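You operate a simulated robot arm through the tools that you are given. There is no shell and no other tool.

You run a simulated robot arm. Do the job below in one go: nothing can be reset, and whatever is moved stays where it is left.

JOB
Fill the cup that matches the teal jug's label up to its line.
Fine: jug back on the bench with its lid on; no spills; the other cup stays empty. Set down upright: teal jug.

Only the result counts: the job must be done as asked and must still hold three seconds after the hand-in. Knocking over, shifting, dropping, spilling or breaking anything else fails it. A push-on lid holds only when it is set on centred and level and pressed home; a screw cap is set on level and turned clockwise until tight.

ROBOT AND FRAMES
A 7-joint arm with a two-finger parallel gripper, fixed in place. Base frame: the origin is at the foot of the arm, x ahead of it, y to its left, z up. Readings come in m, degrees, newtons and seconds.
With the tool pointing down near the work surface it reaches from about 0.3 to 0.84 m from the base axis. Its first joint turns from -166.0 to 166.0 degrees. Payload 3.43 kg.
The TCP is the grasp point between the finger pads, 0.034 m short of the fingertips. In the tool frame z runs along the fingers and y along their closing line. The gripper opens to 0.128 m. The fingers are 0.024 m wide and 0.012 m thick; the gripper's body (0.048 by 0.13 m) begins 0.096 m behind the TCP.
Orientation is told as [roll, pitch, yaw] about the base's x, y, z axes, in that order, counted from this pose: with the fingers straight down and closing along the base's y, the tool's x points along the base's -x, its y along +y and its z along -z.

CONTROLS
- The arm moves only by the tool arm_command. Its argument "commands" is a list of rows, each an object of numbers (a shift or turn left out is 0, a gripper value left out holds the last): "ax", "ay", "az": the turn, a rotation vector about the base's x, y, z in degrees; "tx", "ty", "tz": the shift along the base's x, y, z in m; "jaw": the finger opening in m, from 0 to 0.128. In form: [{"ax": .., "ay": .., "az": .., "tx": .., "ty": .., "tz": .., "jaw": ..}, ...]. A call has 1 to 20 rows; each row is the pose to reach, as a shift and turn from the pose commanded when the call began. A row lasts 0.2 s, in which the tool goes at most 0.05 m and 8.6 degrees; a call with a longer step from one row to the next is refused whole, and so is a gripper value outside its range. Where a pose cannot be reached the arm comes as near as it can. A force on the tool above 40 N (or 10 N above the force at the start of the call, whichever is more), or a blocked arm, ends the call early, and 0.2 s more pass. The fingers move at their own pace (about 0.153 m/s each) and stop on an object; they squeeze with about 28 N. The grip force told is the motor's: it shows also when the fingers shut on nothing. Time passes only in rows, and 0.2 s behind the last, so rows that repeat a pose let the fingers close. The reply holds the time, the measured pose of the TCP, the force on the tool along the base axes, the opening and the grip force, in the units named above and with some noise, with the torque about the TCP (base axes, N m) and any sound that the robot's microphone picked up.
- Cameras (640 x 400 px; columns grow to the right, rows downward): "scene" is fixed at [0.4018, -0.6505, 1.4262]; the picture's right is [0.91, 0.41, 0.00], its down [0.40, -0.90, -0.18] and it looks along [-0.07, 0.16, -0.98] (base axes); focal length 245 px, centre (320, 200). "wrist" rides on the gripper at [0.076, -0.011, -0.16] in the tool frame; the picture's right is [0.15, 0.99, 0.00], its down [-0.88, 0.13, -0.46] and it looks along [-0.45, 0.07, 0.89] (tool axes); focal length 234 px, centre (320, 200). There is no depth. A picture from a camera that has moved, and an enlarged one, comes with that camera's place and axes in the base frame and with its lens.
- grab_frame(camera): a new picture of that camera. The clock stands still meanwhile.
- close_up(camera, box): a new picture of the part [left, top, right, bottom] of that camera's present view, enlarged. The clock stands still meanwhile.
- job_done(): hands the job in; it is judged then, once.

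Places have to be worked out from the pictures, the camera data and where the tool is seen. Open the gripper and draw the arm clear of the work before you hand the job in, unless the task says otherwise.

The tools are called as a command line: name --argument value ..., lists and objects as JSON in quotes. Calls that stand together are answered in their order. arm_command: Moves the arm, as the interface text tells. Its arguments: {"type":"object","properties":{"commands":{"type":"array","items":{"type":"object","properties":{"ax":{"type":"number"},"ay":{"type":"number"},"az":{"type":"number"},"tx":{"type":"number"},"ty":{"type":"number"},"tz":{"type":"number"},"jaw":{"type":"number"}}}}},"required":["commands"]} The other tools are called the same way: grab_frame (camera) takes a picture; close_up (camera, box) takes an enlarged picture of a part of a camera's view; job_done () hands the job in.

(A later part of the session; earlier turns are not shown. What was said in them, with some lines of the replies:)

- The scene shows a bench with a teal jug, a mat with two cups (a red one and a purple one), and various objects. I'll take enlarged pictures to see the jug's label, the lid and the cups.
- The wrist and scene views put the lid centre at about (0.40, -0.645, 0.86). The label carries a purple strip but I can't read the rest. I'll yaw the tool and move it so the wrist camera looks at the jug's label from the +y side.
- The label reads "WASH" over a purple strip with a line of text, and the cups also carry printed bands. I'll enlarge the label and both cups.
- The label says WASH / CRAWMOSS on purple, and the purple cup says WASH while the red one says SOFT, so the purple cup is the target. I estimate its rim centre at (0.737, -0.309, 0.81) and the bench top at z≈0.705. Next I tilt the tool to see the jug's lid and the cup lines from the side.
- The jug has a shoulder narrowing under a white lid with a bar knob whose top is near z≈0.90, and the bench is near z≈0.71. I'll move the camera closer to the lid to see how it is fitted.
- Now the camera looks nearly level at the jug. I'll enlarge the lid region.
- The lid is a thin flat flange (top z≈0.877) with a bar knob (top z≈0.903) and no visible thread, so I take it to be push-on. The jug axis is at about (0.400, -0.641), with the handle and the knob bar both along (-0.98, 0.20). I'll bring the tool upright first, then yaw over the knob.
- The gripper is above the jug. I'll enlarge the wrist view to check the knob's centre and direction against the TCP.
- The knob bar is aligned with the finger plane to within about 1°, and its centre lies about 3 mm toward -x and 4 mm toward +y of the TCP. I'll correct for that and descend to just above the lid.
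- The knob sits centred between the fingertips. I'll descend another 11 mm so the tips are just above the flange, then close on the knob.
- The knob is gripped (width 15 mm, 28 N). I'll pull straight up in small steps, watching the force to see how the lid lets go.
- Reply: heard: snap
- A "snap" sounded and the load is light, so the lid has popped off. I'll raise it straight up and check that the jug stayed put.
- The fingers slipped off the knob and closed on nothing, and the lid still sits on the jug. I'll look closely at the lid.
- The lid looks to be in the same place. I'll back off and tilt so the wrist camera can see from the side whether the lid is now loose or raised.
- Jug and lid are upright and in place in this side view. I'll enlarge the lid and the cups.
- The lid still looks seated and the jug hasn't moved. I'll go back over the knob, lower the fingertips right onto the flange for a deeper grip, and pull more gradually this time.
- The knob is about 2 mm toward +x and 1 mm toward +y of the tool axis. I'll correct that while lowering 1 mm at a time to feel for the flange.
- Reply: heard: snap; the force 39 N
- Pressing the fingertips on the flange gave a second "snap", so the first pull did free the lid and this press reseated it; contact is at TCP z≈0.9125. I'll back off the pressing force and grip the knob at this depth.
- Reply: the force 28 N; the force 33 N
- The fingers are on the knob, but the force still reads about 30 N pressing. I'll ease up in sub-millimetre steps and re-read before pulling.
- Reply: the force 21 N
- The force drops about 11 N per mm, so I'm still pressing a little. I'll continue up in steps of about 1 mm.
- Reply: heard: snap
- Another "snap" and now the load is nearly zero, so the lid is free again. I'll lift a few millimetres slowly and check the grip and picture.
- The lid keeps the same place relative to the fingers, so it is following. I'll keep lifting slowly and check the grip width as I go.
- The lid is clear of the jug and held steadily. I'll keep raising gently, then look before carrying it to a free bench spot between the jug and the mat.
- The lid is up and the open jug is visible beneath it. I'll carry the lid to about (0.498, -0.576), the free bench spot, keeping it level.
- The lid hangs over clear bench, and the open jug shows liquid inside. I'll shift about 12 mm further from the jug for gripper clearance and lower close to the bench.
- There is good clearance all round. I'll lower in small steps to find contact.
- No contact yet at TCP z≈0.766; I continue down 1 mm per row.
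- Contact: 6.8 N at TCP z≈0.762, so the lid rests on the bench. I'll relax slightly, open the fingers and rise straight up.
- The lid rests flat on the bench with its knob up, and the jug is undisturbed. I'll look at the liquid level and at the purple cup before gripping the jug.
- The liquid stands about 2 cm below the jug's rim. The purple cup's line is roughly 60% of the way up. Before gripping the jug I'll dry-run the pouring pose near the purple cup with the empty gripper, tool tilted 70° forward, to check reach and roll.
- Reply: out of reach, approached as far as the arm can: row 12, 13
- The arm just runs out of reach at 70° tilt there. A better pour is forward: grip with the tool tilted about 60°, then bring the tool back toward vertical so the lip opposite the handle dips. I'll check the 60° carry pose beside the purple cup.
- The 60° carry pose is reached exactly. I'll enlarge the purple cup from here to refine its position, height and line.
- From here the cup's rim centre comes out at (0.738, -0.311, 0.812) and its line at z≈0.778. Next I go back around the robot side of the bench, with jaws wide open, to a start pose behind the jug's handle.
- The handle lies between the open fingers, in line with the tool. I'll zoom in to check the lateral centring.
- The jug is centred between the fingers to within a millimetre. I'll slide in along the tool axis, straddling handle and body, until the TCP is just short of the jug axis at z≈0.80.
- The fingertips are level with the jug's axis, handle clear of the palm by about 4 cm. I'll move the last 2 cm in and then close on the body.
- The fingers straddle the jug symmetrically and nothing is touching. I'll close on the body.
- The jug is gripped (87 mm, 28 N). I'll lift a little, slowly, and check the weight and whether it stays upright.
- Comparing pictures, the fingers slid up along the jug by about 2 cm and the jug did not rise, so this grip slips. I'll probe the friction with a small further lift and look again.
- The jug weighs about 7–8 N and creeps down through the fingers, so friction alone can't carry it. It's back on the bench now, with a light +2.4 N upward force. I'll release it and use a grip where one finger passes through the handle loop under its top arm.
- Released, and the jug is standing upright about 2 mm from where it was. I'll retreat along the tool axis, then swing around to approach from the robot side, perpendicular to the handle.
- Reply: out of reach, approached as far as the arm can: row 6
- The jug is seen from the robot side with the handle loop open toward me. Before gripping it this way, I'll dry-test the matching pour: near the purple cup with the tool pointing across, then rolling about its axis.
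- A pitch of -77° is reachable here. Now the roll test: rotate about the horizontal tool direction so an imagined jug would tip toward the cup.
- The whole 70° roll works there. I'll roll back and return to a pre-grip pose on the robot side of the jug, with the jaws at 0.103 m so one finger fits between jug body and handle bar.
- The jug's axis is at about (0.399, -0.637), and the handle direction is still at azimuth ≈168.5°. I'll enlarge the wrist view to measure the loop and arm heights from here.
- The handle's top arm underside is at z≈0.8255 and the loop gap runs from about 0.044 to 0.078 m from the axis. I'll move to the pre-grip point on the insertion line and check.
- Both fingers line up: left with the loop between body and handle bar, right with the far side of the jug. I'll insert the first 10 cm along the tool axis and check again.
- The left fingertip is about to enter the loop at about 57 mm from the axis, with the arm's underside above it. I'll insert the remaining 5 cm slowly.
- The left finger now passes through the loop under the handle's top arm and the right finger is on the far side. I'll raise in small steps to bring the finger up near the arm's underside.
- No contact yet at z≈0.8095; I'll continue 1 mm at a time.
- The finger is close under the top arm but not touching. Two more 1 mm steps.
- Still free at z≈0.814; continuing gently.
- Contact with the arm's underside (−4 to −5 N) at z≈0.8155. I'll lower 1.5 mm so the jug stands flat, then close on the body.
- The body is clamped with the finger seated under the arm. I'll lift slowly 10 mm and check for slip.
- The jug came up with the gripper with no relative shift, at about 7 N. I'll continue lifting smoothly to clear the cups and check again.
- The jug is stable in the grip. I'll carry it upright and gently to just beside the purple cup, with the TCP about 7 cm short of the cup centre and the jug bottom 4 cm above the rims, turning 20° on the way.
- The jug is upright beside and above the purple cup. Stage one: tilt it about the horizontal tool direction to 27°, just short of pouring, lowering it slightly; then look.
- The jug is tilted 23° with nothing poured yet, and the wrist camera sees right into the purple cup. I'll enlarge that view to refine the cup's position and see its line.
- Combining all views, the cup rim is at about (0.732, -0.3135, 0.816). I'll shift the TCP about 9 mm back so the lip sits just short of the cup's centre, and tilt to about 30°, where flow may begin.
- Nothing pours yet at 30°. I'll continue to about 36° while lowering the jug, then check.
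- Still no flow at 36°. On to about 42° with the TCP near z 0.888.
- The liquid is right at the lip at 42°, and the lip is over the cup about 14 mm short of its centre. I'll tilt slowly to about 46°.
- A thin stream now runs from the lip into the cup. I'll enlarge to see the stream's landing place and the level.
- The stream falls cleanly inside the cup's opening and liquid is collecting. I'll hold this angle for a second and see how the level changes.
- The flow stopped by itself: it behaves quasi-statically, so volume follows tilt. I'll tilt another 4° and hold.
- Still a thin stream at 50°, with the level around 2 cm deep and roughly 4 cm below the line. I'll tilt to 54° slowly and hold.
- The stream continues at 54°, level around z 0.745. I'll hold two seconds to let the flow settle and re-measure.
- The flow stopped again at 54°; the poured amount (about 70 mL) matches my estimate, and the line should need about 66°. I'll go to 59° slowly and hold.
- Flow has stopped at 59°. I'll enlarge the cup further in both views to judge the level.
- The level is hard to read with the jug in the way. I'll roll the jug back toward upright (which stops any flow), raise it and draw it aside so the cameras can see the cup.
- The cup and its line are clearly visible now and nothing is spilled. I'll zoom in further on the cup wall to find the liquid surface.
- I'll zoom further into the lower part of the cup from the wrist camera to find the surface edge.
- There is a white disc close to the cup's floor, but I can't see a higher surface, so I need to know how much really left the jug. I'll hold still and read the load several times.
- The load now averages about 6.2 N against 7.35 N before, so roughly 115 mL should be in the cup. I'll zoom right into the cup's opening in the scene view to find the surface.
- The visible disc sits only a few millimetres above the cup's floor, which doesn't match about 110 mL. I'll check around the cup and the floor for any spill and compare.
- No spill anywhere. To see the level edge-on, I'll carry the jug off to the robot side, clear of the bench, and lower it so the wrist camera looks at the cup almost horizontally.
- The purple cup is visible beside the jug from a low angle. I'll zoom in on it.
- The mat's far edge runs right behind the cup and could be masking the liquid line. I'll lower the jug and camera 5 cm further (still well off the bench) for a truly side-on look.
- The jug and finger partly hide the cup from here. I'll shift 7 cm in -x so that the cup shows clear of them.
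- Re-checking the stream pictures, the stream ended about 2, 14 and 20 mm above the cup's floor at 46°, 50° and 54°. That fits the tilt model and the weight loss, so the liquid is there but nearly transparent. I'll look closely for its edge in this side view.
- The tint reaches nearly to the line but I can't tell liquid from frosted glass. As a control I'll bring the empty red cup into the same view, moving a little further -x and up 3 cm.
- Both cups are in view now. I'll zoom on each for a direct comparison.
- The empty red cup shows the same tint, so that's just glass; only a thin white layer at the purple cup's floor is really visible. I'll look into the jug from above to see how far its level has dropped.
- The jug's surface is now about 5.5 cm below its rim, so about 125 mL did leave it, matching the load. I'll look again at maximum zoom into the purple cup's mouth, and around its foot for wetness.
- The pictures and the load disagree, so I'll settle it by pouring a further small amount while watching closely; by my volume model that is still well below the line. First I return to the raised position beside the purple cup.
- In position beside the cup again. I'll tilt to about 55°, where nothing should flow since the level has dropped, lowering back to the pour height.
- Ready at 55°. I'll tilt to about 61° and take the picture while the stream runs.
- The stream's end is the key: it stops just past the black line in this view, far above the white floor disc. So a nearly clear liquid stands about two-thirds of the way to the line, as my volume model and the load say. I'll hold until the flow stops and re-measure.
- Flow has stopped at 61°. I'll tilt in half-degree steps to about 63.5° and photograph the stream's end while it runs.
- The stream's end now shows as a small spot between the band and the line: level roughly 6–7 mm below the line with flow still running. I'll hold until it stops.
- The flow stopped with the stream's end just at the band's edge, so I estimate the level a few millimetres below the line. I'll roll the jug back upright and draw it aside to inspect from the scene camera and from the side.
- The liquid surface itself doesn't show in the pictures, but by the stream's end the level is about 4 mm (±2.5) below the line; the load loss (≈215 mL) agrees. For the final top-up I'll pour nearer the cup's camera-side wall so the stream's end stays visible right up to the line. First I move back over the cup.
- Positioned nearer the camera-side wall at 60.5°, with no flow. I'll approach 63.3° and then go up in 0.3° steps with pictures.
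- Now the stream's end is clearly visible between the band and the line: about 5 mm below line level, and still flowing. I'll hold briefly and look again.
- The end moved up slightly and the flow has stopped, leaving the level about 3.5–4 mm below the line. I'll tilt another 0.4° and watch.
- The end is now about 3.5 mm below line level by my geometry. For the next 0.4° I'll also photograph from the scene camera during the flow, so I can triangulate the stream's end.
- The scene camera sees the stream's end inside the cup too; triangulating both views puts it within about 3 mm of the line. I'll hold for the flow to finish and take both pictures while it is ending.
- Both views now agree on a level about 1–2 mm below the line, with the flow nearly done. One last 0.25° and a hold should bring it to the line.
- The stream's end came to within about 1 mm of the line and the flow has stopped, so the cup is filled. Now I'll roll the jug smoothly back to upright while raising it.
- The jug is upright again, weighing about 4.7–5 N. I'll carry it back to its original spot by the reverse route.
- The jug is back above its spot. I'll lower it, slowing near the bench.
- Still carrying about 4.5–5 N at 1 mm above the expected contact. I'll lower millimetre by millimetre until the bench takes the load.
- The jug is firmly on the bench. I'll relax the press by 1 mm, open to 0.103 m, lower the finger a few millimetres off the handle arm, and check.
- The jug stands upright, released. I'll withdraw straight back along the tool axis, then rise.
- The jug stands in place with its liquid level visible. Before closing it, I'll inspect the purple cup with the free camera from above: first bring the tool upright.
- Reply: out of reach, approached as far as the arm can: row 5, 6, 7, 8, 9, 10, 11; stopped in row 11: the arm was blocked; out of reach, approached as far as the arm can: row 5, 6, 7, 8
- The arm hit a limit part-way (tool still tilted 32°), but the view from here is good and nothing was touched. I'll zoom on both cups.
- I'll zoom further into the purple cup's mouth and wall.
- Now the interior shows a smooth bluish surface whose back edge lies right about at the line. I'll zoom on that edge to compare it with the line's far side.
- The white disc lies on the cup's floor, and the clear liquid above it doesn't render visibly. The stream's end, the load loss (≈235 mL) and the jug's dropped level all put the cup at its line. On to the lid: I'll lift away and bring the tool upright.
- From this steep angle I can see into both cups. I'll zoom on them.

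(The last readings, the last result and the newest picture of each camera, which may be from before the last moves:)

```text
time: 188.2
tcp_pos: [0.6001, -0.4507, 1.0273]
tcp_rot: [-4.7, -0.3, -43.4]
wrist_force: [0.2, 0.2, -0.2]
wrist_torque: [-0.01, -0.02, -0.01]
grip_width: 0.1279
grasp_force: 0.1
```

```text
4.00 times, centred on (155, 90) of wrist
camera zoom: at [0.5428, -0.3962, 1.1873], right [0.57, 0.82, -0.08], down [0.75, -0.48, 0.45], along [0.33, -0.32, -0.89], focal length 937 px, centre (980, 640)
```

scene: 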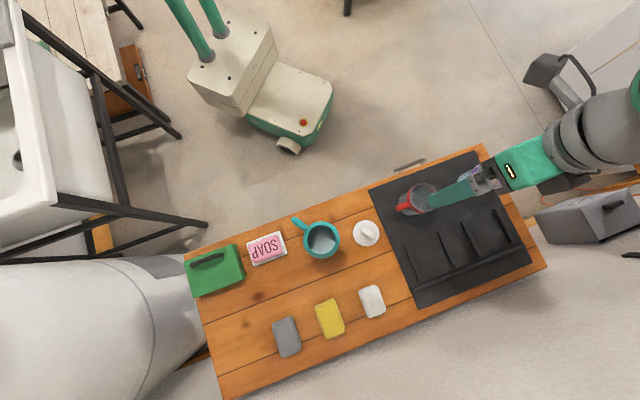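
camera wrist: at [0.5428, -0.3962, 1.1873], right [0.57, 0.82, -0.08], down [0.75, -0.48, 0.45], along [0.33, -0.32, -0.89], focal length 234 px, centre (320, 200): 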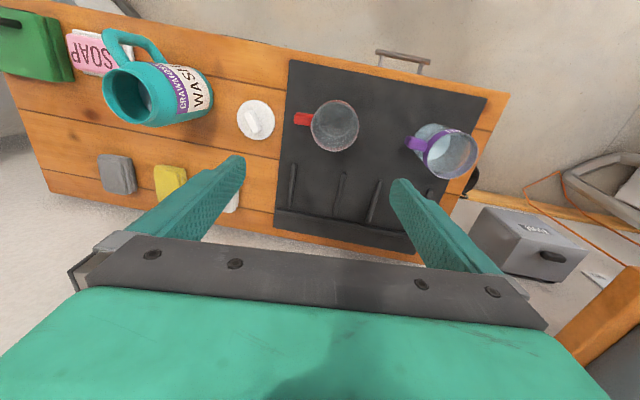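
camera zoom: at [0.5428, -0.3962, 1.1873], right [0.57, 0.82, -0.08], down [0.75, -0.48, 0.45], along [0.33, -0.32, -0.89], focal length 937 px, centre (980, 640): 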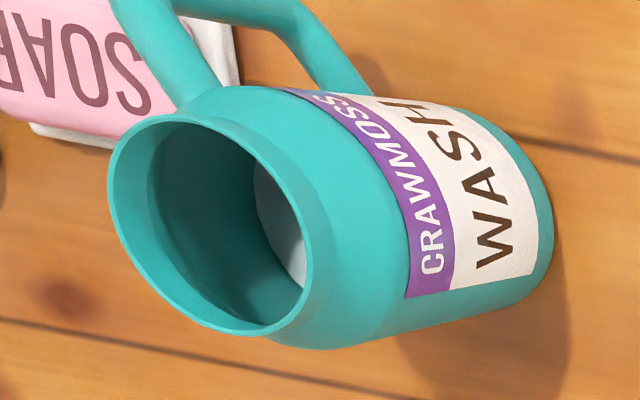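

The red cup is clearly empty, and in the purple one the stream had ended at an invisible surface near the line. Now for the lid: level the tool (it has a 4.7° roll), yaw to the lid's orientation, and move above it.

arm_command --commands '[{"ax": 1.8, "ay": -1.5}, {"ax": 3.6, "ay": -3.0}, {"ax": 3.6, "ay": -3.0}]'

arm_command --commands '[{"az": 4.5, "tx": -0.013, "ty": -0.017, "jaw": 0.045}, {"az": 9.1, "tx": -0.027, "ty": -0.034}, {"az": 13.6, "tx": -0.04, "ty": -0.05}, {"az": 18.1, "tx": -0.053, "ty": -0.067}, {"az": 22.6, "tx": -0.067, "ty": -0.084}, {"az": 27.2, "tx": -0.08, "ty": -0.1}, {"az": 31.7, "tx": -0.0933, "ty": -0.1176, "tz": -0.01}, {"az": 31.7, "tx": -0.0933, "ty": -0.1176, "tz": -0.03}, {"az": 31.7, "tx": -0.0933, "ty": -0.1176, "tz": -0.03}]'

grab_frame --camera "wrist"

```text
time: 189.0
tcp_pos: [0.5995, -0.4494, 1.0279]
tcp_rot: [0.1, 0.0, -43.4]
wrist_force: [-0.2, 0.4, -0.4]
wrist_torque: [-0.03, -0.01, -0.03]
grip_width: 0.1278
grasp_force: 0.0
```

```text
time: 191.0
tcp_pos: [0.5055, -0.5687, 0.9965]
tcp_rot: [0.1, -0.1, -11.6]
wrist_force: [0.1, -0.1, 0.5]
wrist_torque: [0.0, -0.06, 0.01]
grip_width: 0.0455
grasp_force: 0.1
```

```text
taken
camera wrist: at [0.427, -0.5654, 1.1555], right [0.06, 1.0, 0.0], down [0.89, -0.05, 0.46], along [0.46, -0.03, -0.89], focal length 234 px, centre (320, 200)
```

wrist: 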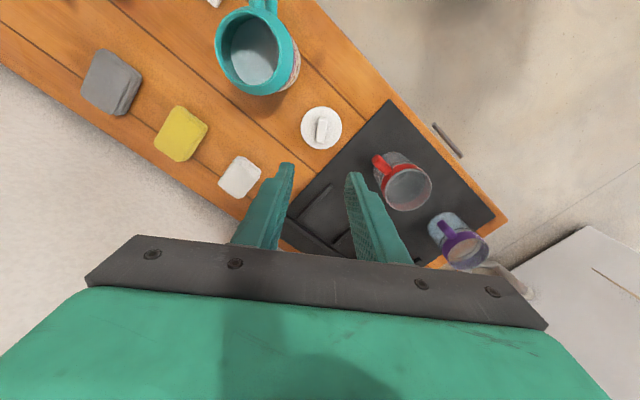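

Aligned over the lid as before. I'll descend to just above it and check the centring.

arm_command --commands '[{"tz": -0.03}, {"tz": -0.065}, {"tz": -0.1}, {"tz": -0.135}, {"tz": -0.165}, {"tz": -0.185}, {"tz": -0.196}, {"tz": -0.2}, {"tz": -0.2}]'

close_up --camera "wrist" --box '[240, 80, 400, 240]'

close_up --camera "scene" --box '[300, 180, 460, 280]'

```text
time: 193.0
tcp_pos: [0.5054, -0.5689, 0.7966]
tcp_rot: [0.0, -0.1, -11.7]
wrist_force: [0.8, -1.0, 0.2]
wrist_torque: [-0.04, 0.01, 0.02]
grip_width: 0.0451
grasp_force: 0.1
```

```text
2.50 times, centred on (320, 160) of wrist
camera zoom: at [0.4279, -0.5651, 0.9562], right [0.06, 1.0, 0.0], down [0.89, -0.05, 0.46], along [0.46, -0.03, -0.89], focal length 585 px, centre (320, 300)
```

zoom: 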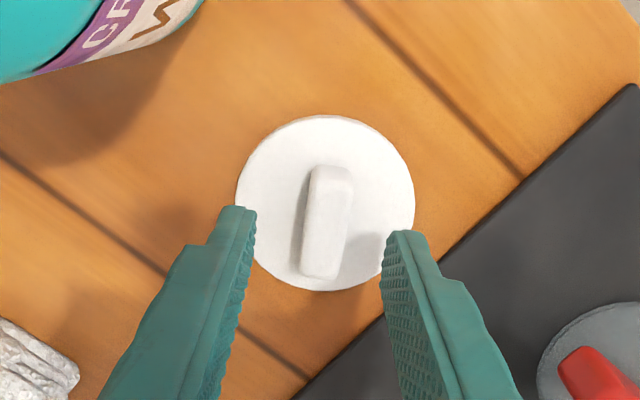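

```text
4.00 times, centred on (380, 230) of scene
camera zoom: at [0.4018, -0.6505, 1.4262], right [0.91, 0.41, 0.0], down [0.4, -0.9, -0.18], along [-0.07, 0.16, -0.98], focal length 979 px, centre (80, 80)
```

zoom: 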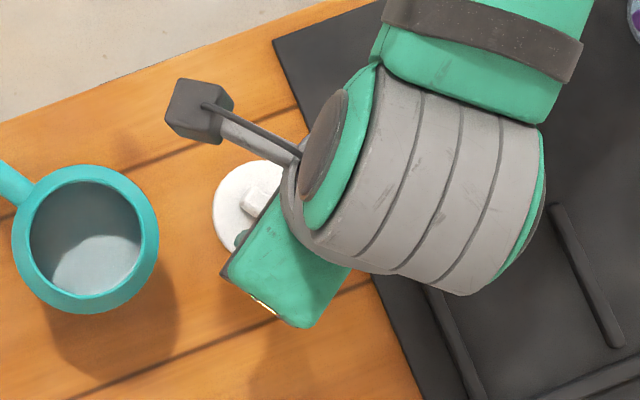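

The knob is about 2 mm toward +y of the tool axis, so I'll correct that while descending to grip depth, then close.

arm_command --commands '[{"tx": 0.0005, "ty": 0.0018, "tz": -0.012}, {"tx": 0.0005, "ty": 0.0018, "tz": -0.022}, {"tx": 0.0005, "ty": 0.0018, "tz": -0.029}, {"tx": 0.0005, "ty": 0.0018, "tz": -0.032}, {"tx": 0.0005, "ty": 0.0018, "tz": -0.032}]'

arm_command --commands '[{"tz": -0.001}, {"tz": -0.0015}, {"tz": -0.0015}]'

close_up --camera "wrist" --box '[240, 80, 400, 240]'

```text
time: 194.2
tcp_pos: [0.5067, -0.5669, 0.7656]
tcp_rot: [-0.1, -0.1, -11.7]
wrist_force: [0.4, -0.1, -0.1]
wrist_torque: [0.01, -0.01, 0.03]
grip_width: 0.0451
grasp_force: 0.0
```

```text
time: 195.0
tcp_pos: [0.5047, -0.5663, 0.7632]
tcp_rot: [0.0, -0.1, -11.8]
wrist_force: [0.0, -0.9, -0.4]
wrist_torque: [0.02, -0.04, 0.02]
grip_width: 0.0449
grasp_force: 0.2
```

```text
2.50 times, centred on (320, 160) of wrist
camera zoom: at [0.4259, -0.5628, 0.923], right [0.06, 1.0, 0.0], down [0.89, -0.05, 0.46], along [0.46, -0.03, -0.89], focal length 585 px, centre (320, 300)
```

zoom: 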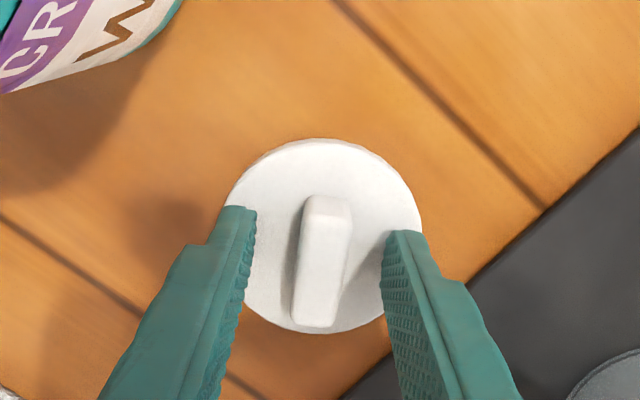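

The knob is centred in y; in x the lid sits about 2 mm further along than in my first grip, so I shift +1.5 mm and close.

arm_command --commands '[{"tx": 0.0015}, {"tx": 0.0015, "jaw": 0.03}, {"tx": 0.0015, "jaw": 0.015}, {"tx": 0.0015, "jaw": 0.0}, {"tx": 0.0015, "jaw": 0.0}, {"tx": 0.0015, "jaw": 0.0}]'

arm_command --commands '[{"tz": 0.003}, {"tz": 0.008}, {"tz": 0.016}, {"tz": 0.026}, {"tz": 0.038}, {"tz": 0.038}]'

close_up --camera "wrist" --box '[240, 80, 400, 240]'

```text
time: 196.4
tcp_pos: [0.5076, -0.5659, 0.7631]
tcp_rot: [0.0, -0.2, -11.7]
wrist_force: [-0.1, 0.3, -0.3]
wrist_torque: [0.01, 0.03, 0.04]
grip_width: 0.015
grasp_force: 27.8
```

```text
time: 197.8
tcp_pos: [0.5077, -0.5658, 0.8012]
tcp_rot: [0.0, 0.1, -11.7]
wrist_force: [0.2, 0.2, 0.1]
wrist_torque: [-0.02, 0.01, -0.03]
grip_width: 0.0146
grasp_force: 27.5
```

```text
2.50 times, centred on (320, 160) of wrist
camera zoom: at [0.4296, -0.5615, 0.9606], right [0.06, 1.0, 0.0], down [0.89, -0.05, 0.46], along [0.46, -0.03, -0.89], focal length 585 px, centre (320, 300)
```

zoom: 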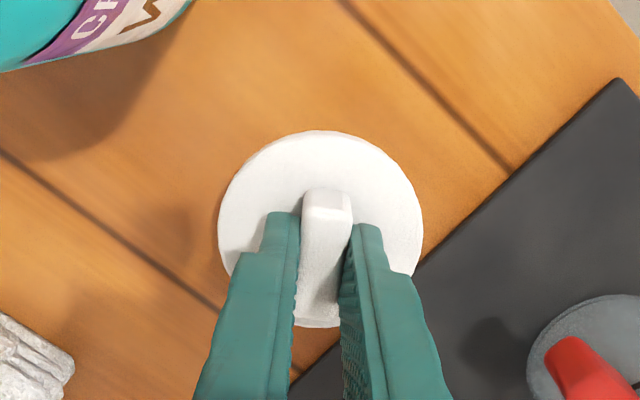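

The lid is gripped level and following. I'll raise it and move over the jug, then check alignment with both cameras.

arm_command --commands '[{"tz": 0.01}, {"tz": 0.03}, {"tz": 0.055}, {"tz": 0.08}, {"tz": 0.105}, {"tz": 0.13}, {"tz": 0.15}, {"tz": 0.165}, {"tz": 0.17}, {"tz": 0.17}]'

arm_command --commands '[{"tx": -0.006, "ty": -0.004}, {"tx": -0.02, "ty": -0.013}, {"tx": -0.038, "ty": -0.025}, {"tx": -0.056, "ty": -0.037}, {"tx": -0.074, "ty": -0.048}, {"tx": -0.09, "ty": -0.059}, {"tx": -0.102, "ty": -0.067}, {"tx": -0.1084, "ty": -0.071}, {"tx": -0.1084, "ty": -0.071}]'

grab_frame --camera "wrist"

close_up --camera "wrist" --box '[270, 70, 370, 220]'

```text
time: 200.0
tcp_pos: [0.5067, -0.566, 0.9722]
tcp_rot: [0.0, -0.1, -11.7]
wrist_force: [-0.2, -0.6, -0.5]
wrist_torque: [-0.03, 0.03, 0.0]
grip_width: 0.0144
grasp_force: 28.0
```

```text
time: 202.0
tcp_pos: [0.3998, -0.6356, 0.9717]
tcp_rot: [0.0, 0.0, -11.7]
wrist_force: [0.7, -0.7, -0.8]
wrist_torque: [0.11, 0.01, -0.01]
grip_width: 0.0148
grasp_force: 27.8
```

```text
taken
camera wrist: at [0.3212, -0.6328, 1.1316], right [0.06, 1.0, 0.0], down [0.89, -0.05, 0.46], along [0.46, -0.03, -0.89], focal length 234 px, centre (320, 200)
```

wrist: 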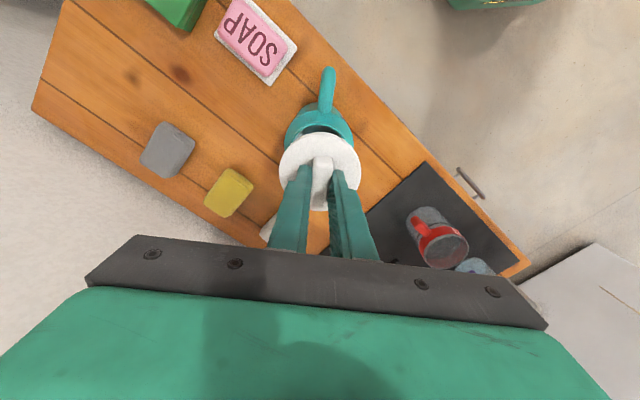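

```text
2.67 times, centred on (320, 145) of wrist
camera zoom: at [0.3212, -0.6328, 1.1316], right [0.06, 1.0, 0.0], down [0.89, -0.05, 0.46], along [0.46, -0.03, -0.89], focal length 624 px, centre (320, 347)
```

zoom: 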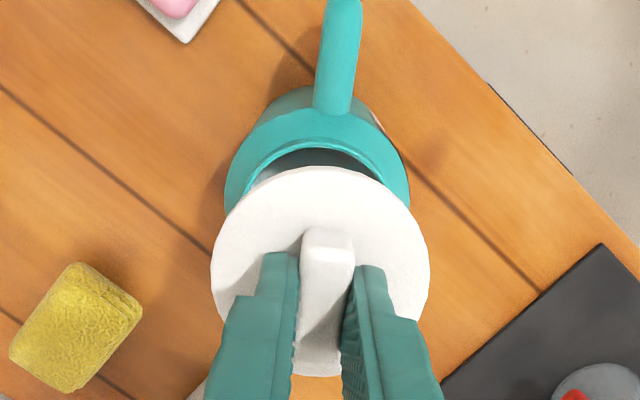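

The lid is above the jug. I'll shift about 1 mm in -y per my scene-based estimate and lower to the height at which I photographed it just after removal (TCP z≈0.919), for a direct comparison.

arm_command --commands '[{"ty": -0.001, "tz": -0.01}, {"ty": -0.001, "tz": -0.02}, {"ty": -0.001, "tz": -0.03}, {"ty": -0.001, "tz": -0.038}, {"ty": -0.001, "tz": -0.042}, {"ty": -0.001, "tz": -0.042}]'

close_up --camera "wrist" --box '[240, 80, 400, 240]'

```text
time: 203.4
tcp_pos: [0.3977, -0.6381, 0.9318]
tcp_rot: [0.0, -0.1, -11.6]
wrist_force: [-0.1, 0.4, -0.3]
wrist_torque: [-0.02, -0.03, -0.01]
grip_width: 0.0147
grasp_force: 28.6
```

```text
2.50 times, centred on (320, 160) of wrist
camera zoom: at [0.3208, -0.6342, 1.0899], right [0.06, 1.0, 0.0], down [0.89, -0.05, 0.46], along [0.46, -0.03, -0.89], focal length 585 px, centre (320, 300)
```

zoom: 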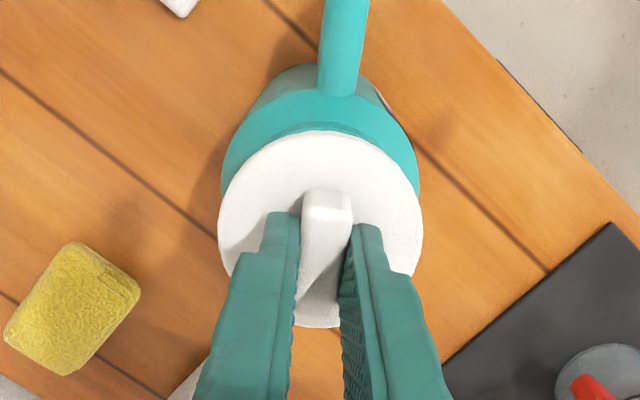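

Comparing with the removal pictures, the lid sits about 2.5 mm too far toward -x relative to the jug's neck; y matches. I'll shift +2.5 mm in x and lower to 0.920 for another look.

arm_command --commands '[{"tx": 0.0025}, {"tx": 0.0025, "tz": -0.004}, {"tx": 0.0025, "tz": -0.008}, {"tx": 0.0025, "tz": -0.0105}, {"tx": 0.0025, "tz": -0.0105}]'

close_up --camera "wrist" --box '[240, 80, 400, 240]'

close_up --camera "wrist" --box '[280, 90, 360, 160]'

```text
time: 204.6
tcp_pos: [0.4029, -0.6385, 0.9194]
tcp_rot: [0.0, -0.1, -11.7]
wrist_force: [-0.3, -0.5, 0.3]
wrist_torque: [-0.02, 0.03, -0.03]
grip_width: 0.0148
grasp_force: 28.3
```

```text
2.50 times, centred on (320, 160) of wrist
camera zoom: at [0.3239, -0.6342, 1.0791], right [0.06, 1.0, 0.0], down [0.89, -0.05, 0.46], along [0.46, -0.03, -0.89], focal length 585 px, centre (320, 300)
```

zoom: 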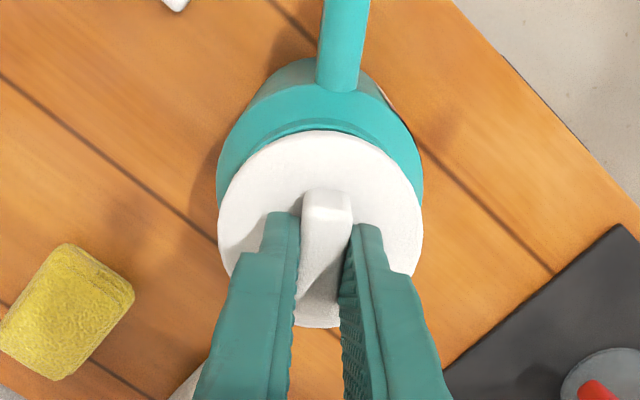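

```text
5.71 times, centred on (320, 125) of wrist
camera zoom: at [0.3239, -0.6342, 1.0791], right [0.06, 1.0, 0.0], down [0.89, -0.05, 0.46], along [0.46, -0.03, -0.89], focal length 1338 px, centre (320, 629)
```

zoom: 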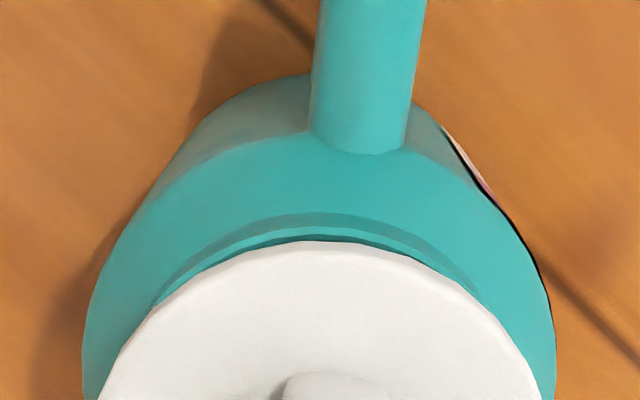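

The reported camera positions are the steadier reference: at removal the camera was at (0.3190, -0.6333), so accounting for the jug's ~1 mm shift and the lid's new grip offset I overshot x. I'll raise 4 mm and shift by (-2.7, +0.8) mm.

arm_command --commands '[{"tz": 0.004}, {"tx": -0.0014, "ty": 0.0004, "tz": 0.005}, {"tx": -0.0027, "ty": 0.0008, "tz": 0.005}, {"tx": -0.0027, "ty": 0.0008, "tz": 0.005}, {"tx": -0.0027, "ty": 0.0008, "tz": 0.0}, {"tx": -0.0027, "ty": 0.0008, "tz": 0.0}]'

close_up --camera "wrist" --box '[240, 80, 400, 240]'

close_up --camera "wrist" --box '[280, 90, 360, 160]'

```text
time: 206.0
tcp_pos: [0.3985, -0.6374, 0.9208]
tcp_rot: [-0.1, -0.2, -11.6]
wrist_force: [0.0, 0.3, 0.0]
wrist_torque: [0.01, -0.03, 0.0]
grip_width: 0.0148
grasp_force: 28.8
```

```text
2.50 times, centred on (320, 160) of wrist
camera zoom: at [0.321, -0.6335, 1.0791], right [0.06, 1.0, 0.0], down [0.89, -0.05, 0.46], along [0.46, -0.03, -0.89], focal length 585 px, centre (320, 300)
```

zoom: 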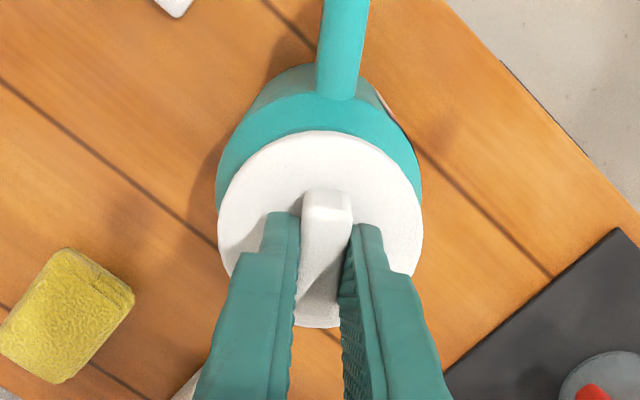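

```text
5.71 times, centred on (320, 125) of wrist
camera zoom: at [0.321, -0.6335, 1.0791], right [0.06, 1.0, 0.0], down [0.89, -0.05, 0.46], along [0.46, -0.03, -0.89], focal length 1338 px, centre (320, 629)
```

zoom: 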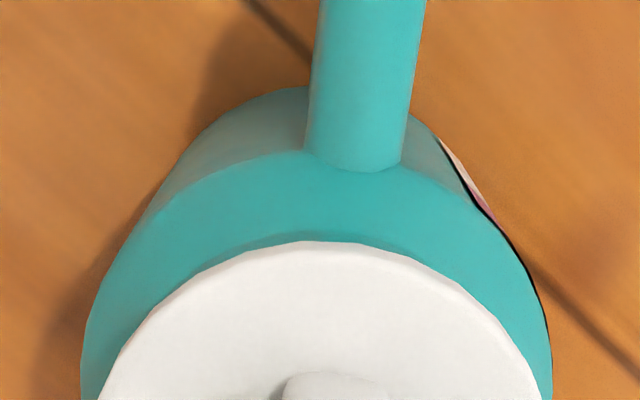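

The lid now sits concentric with the neck, matching the removal picture. I'll lower it in 1 mm steps, watching the force.

arm_command --commands '[{"tz": -0.001}, {"tz": -0.002}, {"tz": -0.002}]'

arm_command --commands '[{"tz": -0.001}, {"tz": -0.002}, {"tz": -0.002}]'

```text
time: 206.8
tcp_pos: [0.4004, -0.6382, 0.9175]
tcp_rot: [0.1, -0.1, -11.8]
wrist_force: [1.2, -0.7, -0.6]
wrist_torque: [0.0, -0.01, 0.04]
grip_width: 0.0146
grasp_force: 27.5
```

```text
time: 207.6
tcp_pos: [0.3975, -0.6369, 0.9157]
tcp_rot: [-0.1, -0.1, -11.7]
wrist_force: [0.0, 0.5, -1.5]
wrist_torque: [0.01, -0.02, -0.01]
grip_width: 0.015
grasp_force: 28.2
```

No contact force, so the plug has entered the neck freely. I'll continue down toward the seat.

arm_command --commands '[{"tz": -0.001}, {"tz": -0.0015}, {"tz": -0.0015}]'

arm_command --commands '[{"tz": -0.001}, {"tz": -0.0015}, {"tz": -0.0015}]'

```text
time: 208.4
tcp_pos: [0.3995, -0.6369, 0.9137]
tcp_rot: [0.0, 0.0, -11.8]
wrist_force: [-0.6, -0.1, 0.8]
wrist_torque: [-0.01, 0.01, 0.01]
grip_width: 0.0149
grasp_force: 27.9
```

```text
time: 209.2
tcp_pos: [0.398, -0.638, 0.9141]
tcp_rot: [0.0, -0.1, -11.7]
wrist_force: [-1.3, 0.5, 16.2]
wrist_torque: [0.12, 0.18, 0.01]
grip_width: 0.0149
grasp_force: 28.0
```

Contact at 16 N, no snap yet. I'll press further in half-millimetre steps.

arm_command --commands '[{"tz": -0.0005}, {"tz": -0.001}, {"tz": -0.001}]'

close_up --camera "wrist" --box '[280, 90, 360, 160]'

```text
time: 210.0
tcp_pos: [0.3989, -0.6381, 0.9124]
tcp_rot: [-0.1, 0.0, -11.7]
wrist_force: [-0.9, -4.5, 27.7]
wrist_torque: [-0.06, 0.07, 0.02]
grip_width: 0.0148
grasp_force: 27.8
```

```text
5.71 times, centred on (320, 125) of wrist
camera zoom: at [0.3209, -0.6332, 1.072], right [0.06, 1.0, 0.0], down [0.89, -0.05, 0.46], along [0.46, -0.03, -0.89], focal length 1338 px, centre (320, 629)
```

zoom: 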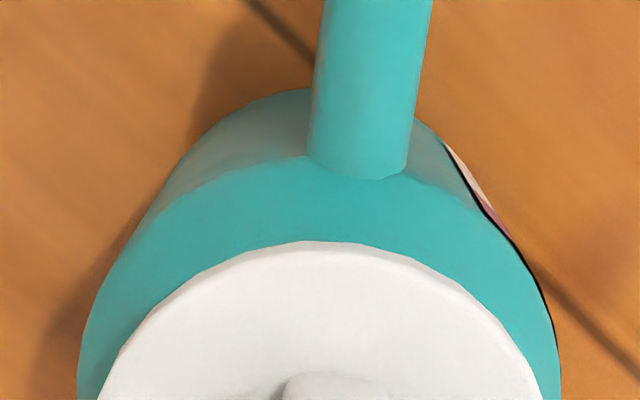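

27.7 N and still no snap. I'll press slightly more, staying below 40 N.

arm_command --commands '[{"tz": -0.0004}, {"tz": -0.0008}, {"tz": -0.0008}]'

```text
time: 210.8
tcp_pos: [0.3993, -0.6379, 0.9118]
tcp_rot: [-0.1, -0.2, -11.6]
wrist_force: [-0.6, -5.4, 31.5]
wrist_torque: [-0.14, -0.06, 0.01]
grip_width: 0.0146
grasp_force: 27.9
```

No snap at 31 N while holding the knob. I'll ease off to light contact, open the fingers to 0.06 m on the flange, and press on both sides of the lid as in the earlier press that snapped it on.

arm_command --commands '[{"tz": 0.0005}, {"tz": 0.001}, {"tz": 0.0015}, {"tz": 0.0015}]'

arm_command --commands '[{"jaw": 0.025}, {"jaw": 0.04}, {"jaw": 0.055}, {"jaw": 0.06}, {"jaw": 0.06}]'

close_up --camera "wrist" --box '[240, 80, 400, 240]'

```text
time: 211.8
tcp_pos: [0.3994, -0.6382, 0.9107]
tcp_rot: [0.1, 0.1, -11.7]
wrist_force: [1.2, -2.3, 14.7]
wrist_torque: [-0.17, -0.11, 0.03]
grip_width: 0.015
grasp_force: 28.1
```

```text
time: 213.0
tcp_pos: [0.3979, -0.6384, 0.9123]
tcp_rot: [0.1, 0.0, -11.7]
wrist_force: [-0.6, 0.9, 5.5]
wrist_torque: [-0.04, 0.03, -0.01]
grip_width: 0.0577
grasp_force: 0.0
```

```text
2.50 times, centred on (320, 160) of wrist
camera zoom: at [0.3207, -0.6334, 1.0712], right [0.06, 1.0, 0.0], down [0.89, -0.05, 0.46], along [0.46, -0.03, -0.89], focal length 585 px, centre (320, 300)
```

zoom: 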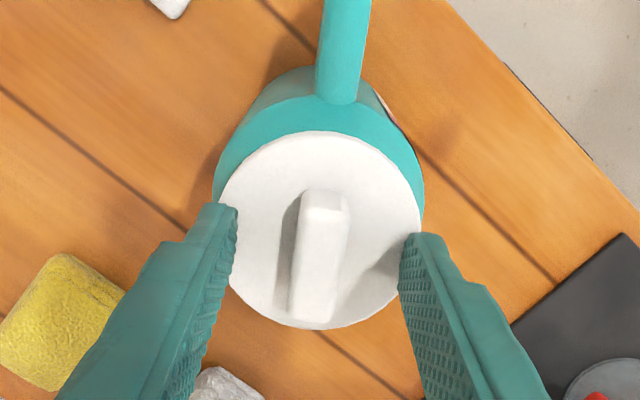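

The lid sits flat under the open fingertips. I'll lift 2 mm, shift 1.5 mm in -x so the press line passes through the lid's centre, then press down.

arm_command --commands '[{"tz": 0.0015}, {"tz": 0.003}, {"tz": 0.003, "tx": -0.0015}, {"tz": 0.003, "tx": -0.0015}]'

arm_command --commands '[{"tz": -0.001}, {"tz": -0.002}, {"tz": -0.003}, {"tz": -0.0035}, {"tz": -0.0035}]'

arm_command --commands '[{"tz": -0.0005}, {"tz": -0.001}, {"tz": -0.0015}, {"tz": -0.0015}]'

```text
time: 214.0
tcp_pos: [0.3976, -0.6366, 0.9149]
tcp_rot: [0.0, 0.0, -11.7]
wrist_force: [-0.4, 0.5, -0.5]
wrist_torque: [-0.01, 0.03, -0.01]
grip_width: 0.06
grasp_force: 0.0
heard: snap
```

```text
time: 215.2
tcp_pos: [0.3975, -0.6368, 0.9121]
tcp_rot: [0.0, -0.1, -11.7]
wrist_force: [-0.7, -0.8, 1.8]
wrist_torque: [0.0, 0.0, -0.01]
grip_width: 0.0601
grasp_force: 0.1
```

```text
time: 216.2
tcp_pos: [0.397, -0.6363, 0.9123]
tcp_rot: [0.0, -0.1, -11.7]
wrist_force: [1.2, 4.5, 21.8]
wrist_torque: [0.24, -0.12, -0.03]
grip_width: 0.06
grasp_force: 0.0
```

A "snap" came as the fingers let go, and pressing again to 22 N gave no further snap, which suggests the lid latched. I'll press a bit harder to be sure it's home, then lift off and listen.

arm_command --commands '[{"tz": -0.0005}, {"tz": -0.001}, {"tz": -0.001}]'

arm_command --commands '[{"tz": 0.001}, {"tz": 0.002}, {"tz": 0.003}, {"tz": 0.004}, {"tz": 0.006}, {"tz": 0.006}]'

close_up --camera "wrist" --box '[240, 80, 400, 240]'

```text
time: 217.0
tcp_pos: [0.3976, -0.6369, 0.9105]
tcp_rot: [-0.1, -0.1, -11.7]
wrist_force: [0.8, 5.1, 41.8]
wrist_torque: [0.53, -0.26, 0.11]
grip_width: 0.0599
grasp_force: 0.1
```

```text
time: 218.4
tcp_pos: [0.3968, -0.6382, 0.9148]
tcp_rot: [0.1, 0.0, -11.7]
wrist_force: [-0.6, -1.0, -0.4]
wrist_torque: [-0.01, 0.02, -0.01]
grip_width: 0.0601
grasp_force: 0.2
```

```text
2.50 times, centred on (320, 160) of wrist
camera zoom: at [0.3188, -0.6337, 1.0742], right [0.06, 1.0, 0.0], down [0.89, -0.05, 0.46], along [0.46, -0.02, -0.89], focal length 585 px, centre (320, 300)
```

zoom: 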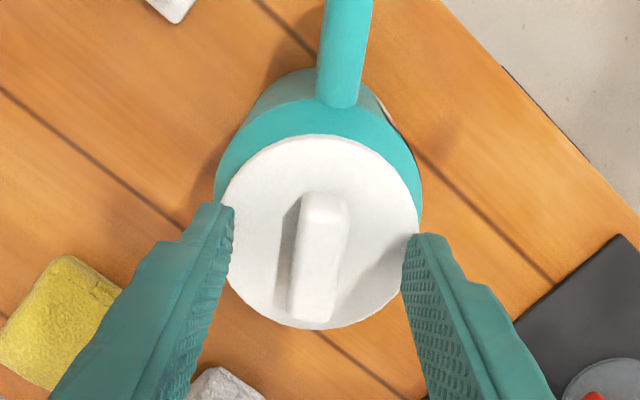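

No further snap, and after that snap the flange sat about 0.8 mm lower than before, so the lid dropped home and latched. I'll lift straight up and move the arm clear for a final check.

arm_command --commands '[{"tz": 0.01}, {"tz": 0.03}, {"tz": 0.06}, {"tz": 0.09}, {"tz": 0.12}, {"tz": 0.15}, {"tz": 0.17}, {"tz": 0.17}]'

arm_command --commands '[{"tx": -0.02, "ty": 0.03}, {"tx": -0.04, "ty": 0.06}, {"tx": -0.06, "ty": 0.09}, {"tx": -0.08, "ty": 0.12}, {"tx": -0.1, "ty": 0.15}, {"tx": -0.12, "ty": 0.18}, {"tx": -0.14, "ty": 0.21}, {"tx": -0.15, "ty": 0.23}, {"tx": -0.15, "ty": 0.23}]'

grab_frame --camera "scene"

close_up --camera "scene" --box '[270, 200, 370, 280]'

close_up --camera "scene" --box '[380, 140, 540, 240]'

```text
time: 220.2
tcp_pos: [0.3988, -0.6352, 1.0865]
tcp_rot: [0.0, -0.2, -11.7]
wrist_force: [0.2, -0.8, 0.1]
wrist_torque: [0.02, -0.01, 0.01]
grip_width: 0.0599
grasp_force: 0.1
```

```text
time: 222.2
tcp_pos: [0.2448, -0.4072, 1.085]
tcp_rot: [0.0, -0.1, -11.7]
wrist_force: [0.3, 0.0, -0.8]
wrist_torque: [0.0, 0.01, 0.01]
grip_width: 0.0601
grasp_force: 0.0
```

```text
taken
```

scene: 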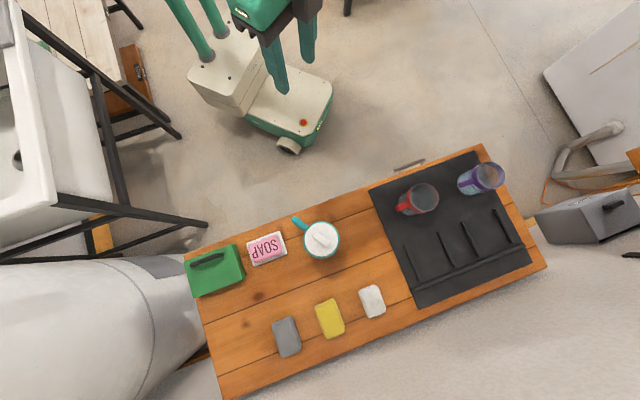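

```text
5.00 times, centred on (320, 240) of scene
camera zoom: at [0.4018, -0.6505, 1.4262], right [0.91, 0.41, 0.0], down [0.4, -0.9, -0.18], along [-0.07, 0.16, -0.98], focal length 1224 px, centre (320, 0)
```

zoom: 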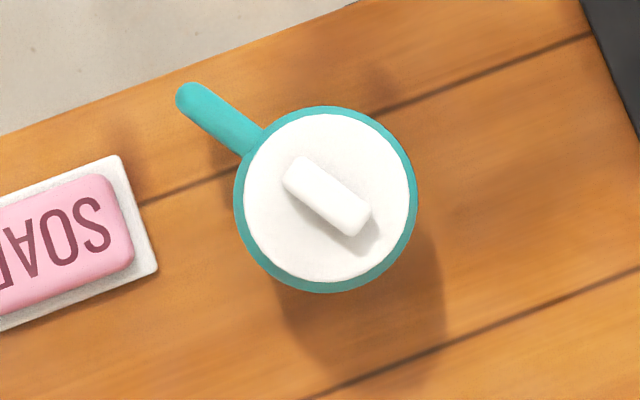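

```text
4.00 times, centred on (460, 190) of scene
camera zoom: at [0.4018, -0.6505, 1.4262], right [0.91, 0.41, 0.0], down [0.4, -0.9, -0.18], along [-0.07, 0.16, -0.98], focal length 979 px, centre (-240, 240)
```

zoom: 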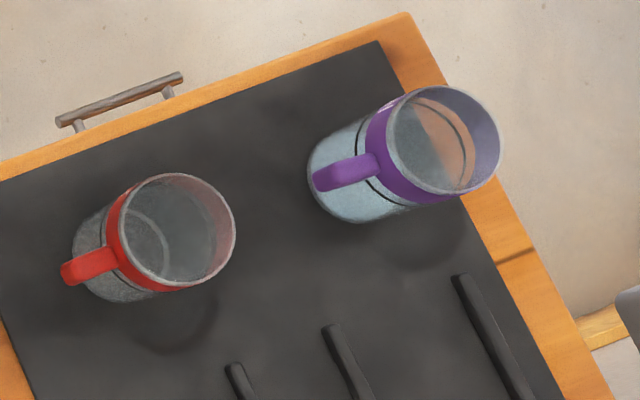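

Lid centred, jug upright, red cup untouched and dry, nothing spilled. Before handing in, I'll use the free camera for one more side-on look at the purple cup's line from the robot side, off the bench.

arm_command --commands '[{"az": -3.3, "tx": 0.0305, "ty": 0.0277}, {"az": -6.7, "tx": 0.061, "ty": 0.0554}, {"az": -10, "tx": 0.0915, "ty": 0.083}, {"az": -13.3, "tx": 0.122, "ty": 0.1108}, {"az": -16.7, "tx": 0.1525, "ty": 0.1385}, {"az": -20, "tx": 0.183, "ty": 0.166}, {"az": -23.3, "tx": 0.2135, "ty": 0.194}, {"az": -26.7, "tx": 0.244, "ty": 0.2216}, {"az": -30, "tx": 0.2745, "ty": 0.249}, {"az": -33.3, "tx": 0.305, "ty": 0.277}, {"az": -33.3, "tx": 0.305, "ty": 0.277}]'

arm_command --commands '[{"ax": -5.65, "ay": -5.65, "tz": -0.02}, {"ax": -11.3, "ay": -11.3, "tz": -0.05}, {"ax": -17.0, "ay": -17.0, "tz": -0.085}, {"ax": -22.6, "ay": -22.6, "tz": -0.12}, {"ax": -28.3, "ay": -28.3, "tz": -0.155}, {"ax": -33.9, "ay": -33.9, "tz": -0.19}, {"ax": -39.6, "ay": -39.6, "tz": -0.225}, {"ax": -45.3, "ay": -45.3, "tz": -0.26}, {"ax": -45.3, "ay": -45.3, "tz": -0.28}, {"ax": -45.3, "ay": -45.3, "tz": -0.28}]'

grab_frame --camera "wrist"

```text
time: 224.6
tcp_pos: [0.5524, -0.1283, 1.0858]
tcp_rot: [0.0, -0.1, -45.1]
wrist_force: [0.0, -0.8, -0.2]
wrist_torque: [-0.03, -0.02, -0.03]
grip_width: 0.06
grasp_force: 0.0
```

```text
time: 226.8
tcp_pos: [0.5509, -0.1289, 0.8059]
tcp_rot: [0.1, -64.1, -45.1]
wrist_force: [0.4, -0.5, -0.7]
wrist_torque: [-0.02, -0.03, 0.02]
grip_width: 0.06
grasp_force: 0.1
```

```text
taken
camera wrist: at [0.417, -0.0126, 0.806], right [0.65, 0.74, -0.13], down [0.07, 0.11, 0.99], along [0.75, -0.66, 0.02], focal length 234 px, centre (320, 200)
```

wrist: 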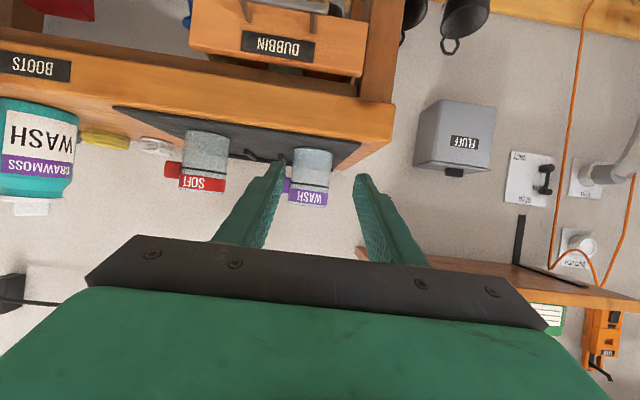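

Both cups are side by side from a low angle, with the empty red one as a control. I'll zoom in on each.

close_up --camera "wrist" --box '[280, 140, 345, 212]'

close_up --camera "wrist" --box '[160, 120, 240, 200]'

close_up --camera "wrist" --box '[0, 90, 80, 220]'

```text
5.56 times, centred on (312, 176) of wrist
camera zoom: at [0.417, -0.0126, 0.806], right [0.65, 0.74, -0.13], down [0.07, 0.11, 0.99], along [0.75, -0.66, 0.02], focal length 1301 px, centre (362, 333)
```

zoom: 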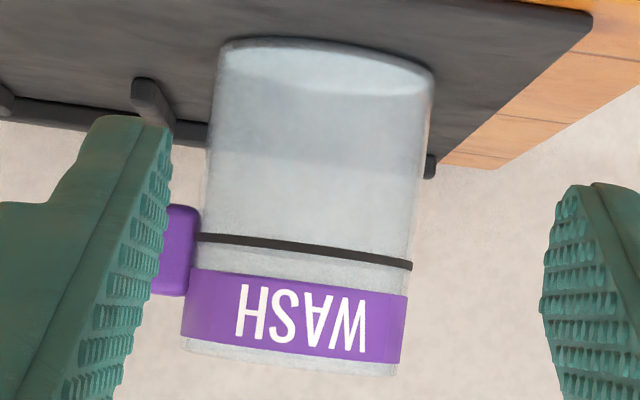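

```text
5.00 times, centred on (200, 160) of wrist
camera zoom: at [0.417, -0.0126, 0.806], right [0.65, 0.74, -0.13], down [0.07, 0.11, 0.99], along [0.75, -0.66, 0.02], focal length 1171 px, centre (920, 400)
```

zoom: 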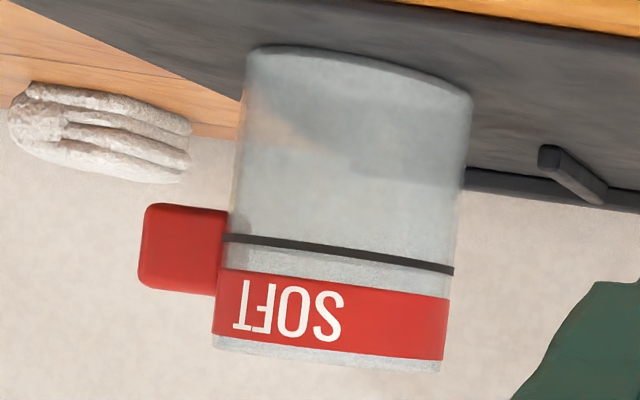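

```text
3.08 times, centred on (40, 155) of wrist
camera zoom: at [0.417, -0.0126, 0.806], right [0.65, 0.74, -0.13], down [0.07, 0.11, 0.99], along [0.75, -0.66, 0.02], focal length 720 px, centre (1182, 338)
```

zoom: 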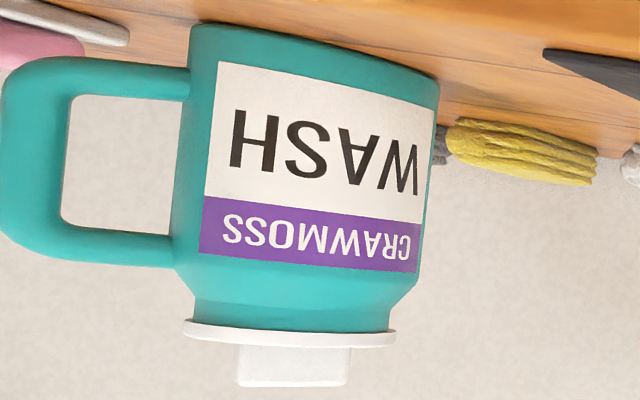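

The jug's lid is level and flush, the red cup is empty, and nothing is spilled or displaced. My best estimate puts the purple cup's level at its line, within a few millimetres. I'll open the gripper and draw the arm up and clear of the bench.

arm_command --commands '[{"ax": 5.65, "ay": 5.65, "tz": 0.03, "jaw": 0.1}, {"ax": 11.3, "ay": 11.3, "tz": 0.065, "jaw": 0.128}, {"ax": 17.0, "ay": 17.0, "tz": 0.1}, {"ax": 22.6, "ay": 22.6, "tz": 0.135}, {"ax": 28.3, "ay": 28.3, "tz": 0.17}, {"ax": 33.9, "ay": 33.9, "tz": 0.205}, {"ax": 39.6, "ay": 39.6, "tz": 0.24}, {"ax": 45.3, "ay": 45.3, "tz": 0.27}, {"ax": 45.3, "ay": 45.3, "tz": 0.28, "tx": -0.03, "ty": 0.0}, {"ax": 45.3, "ay": 45.3, "tz": 0.28, "tx": -0.07, "ty": 0.0}, {"ax": 45.3, "ay": 45.3, "tz": 0.28, "tx": -0.11, "ty": 0.0}, {"ax": 45.3, "ay": 45.3, "tz": 0.28, "tx": -0.15, "ty": 0.0}, {"ax": 45.3, "ay": 45.3, "tz": 0.28, "tx": -0.15, "ty": 0.0}]'

grab_frame --camera "scene"

close_up --camera "scene" --box '[270, 140, 530, 300]'

```text
time: 229.6
tcp_pos: [0.4034, -0.1299, 1.0846]
tcp_rot: [0.1, 0.0, -45.0]
wrist_force: [-0.2, 0.8, -1.0]
wrist_torque: [0.02, 0.0, -0.02]
grip_width: 0.1283
grasp_force: 0.1
```

```text
taken
```

scene: 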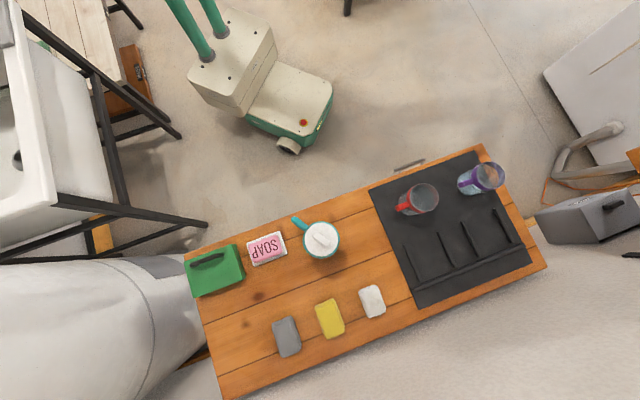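

```text
2.46 times, centred on (400, 220) of scene
camera zoom: at [0.4018, -0.6505, 1.4262], right [0.91, 0.41, 0.0], down [0.4, -0.9, -0.18], along [-0.07, 0.16, -0.98], focal length 602 px, centre (123, 151)
```

zoom: 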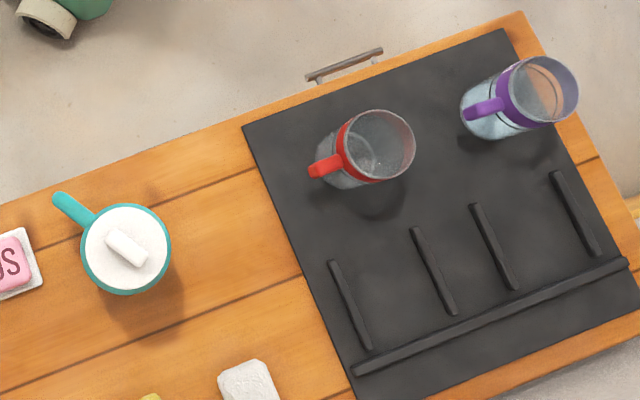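

The final view shows the jug upright with its lid centred and on, both cups where they stood, no spill, and the arm clear with the gripper open. I'm handing the job in.

job_done

```text
The job is handed in.
```

I handed the job in. The purple WASH cup, which matches the jug's label, is filled close to its line, but I could not confirm the level by eye.

- **Fill level:** The liquid surface does not show in the pictures, so I judged the level from where the stream ended inside the cup and from the weight the jug lost. Those put it about 3 mm below the line, give or take a few millimetres. The weight loss alone, about 235 mL, fits a fill right at the line. I did not top it up further, because that would have meant opening the jug and pouring again.
- **Jug:** It stands upright on the bench within about a millimetre of where it started. I heard the lid snap as I let go of it. It sat slightly lower afterwards and looks level and centred from the side.
- **Spills and other items:** I saw no spill anywhere, the red SOFT cup looks empty, and both cups are where they started.
- **Arm:** The gripper is open and the arm is clear of the bench.
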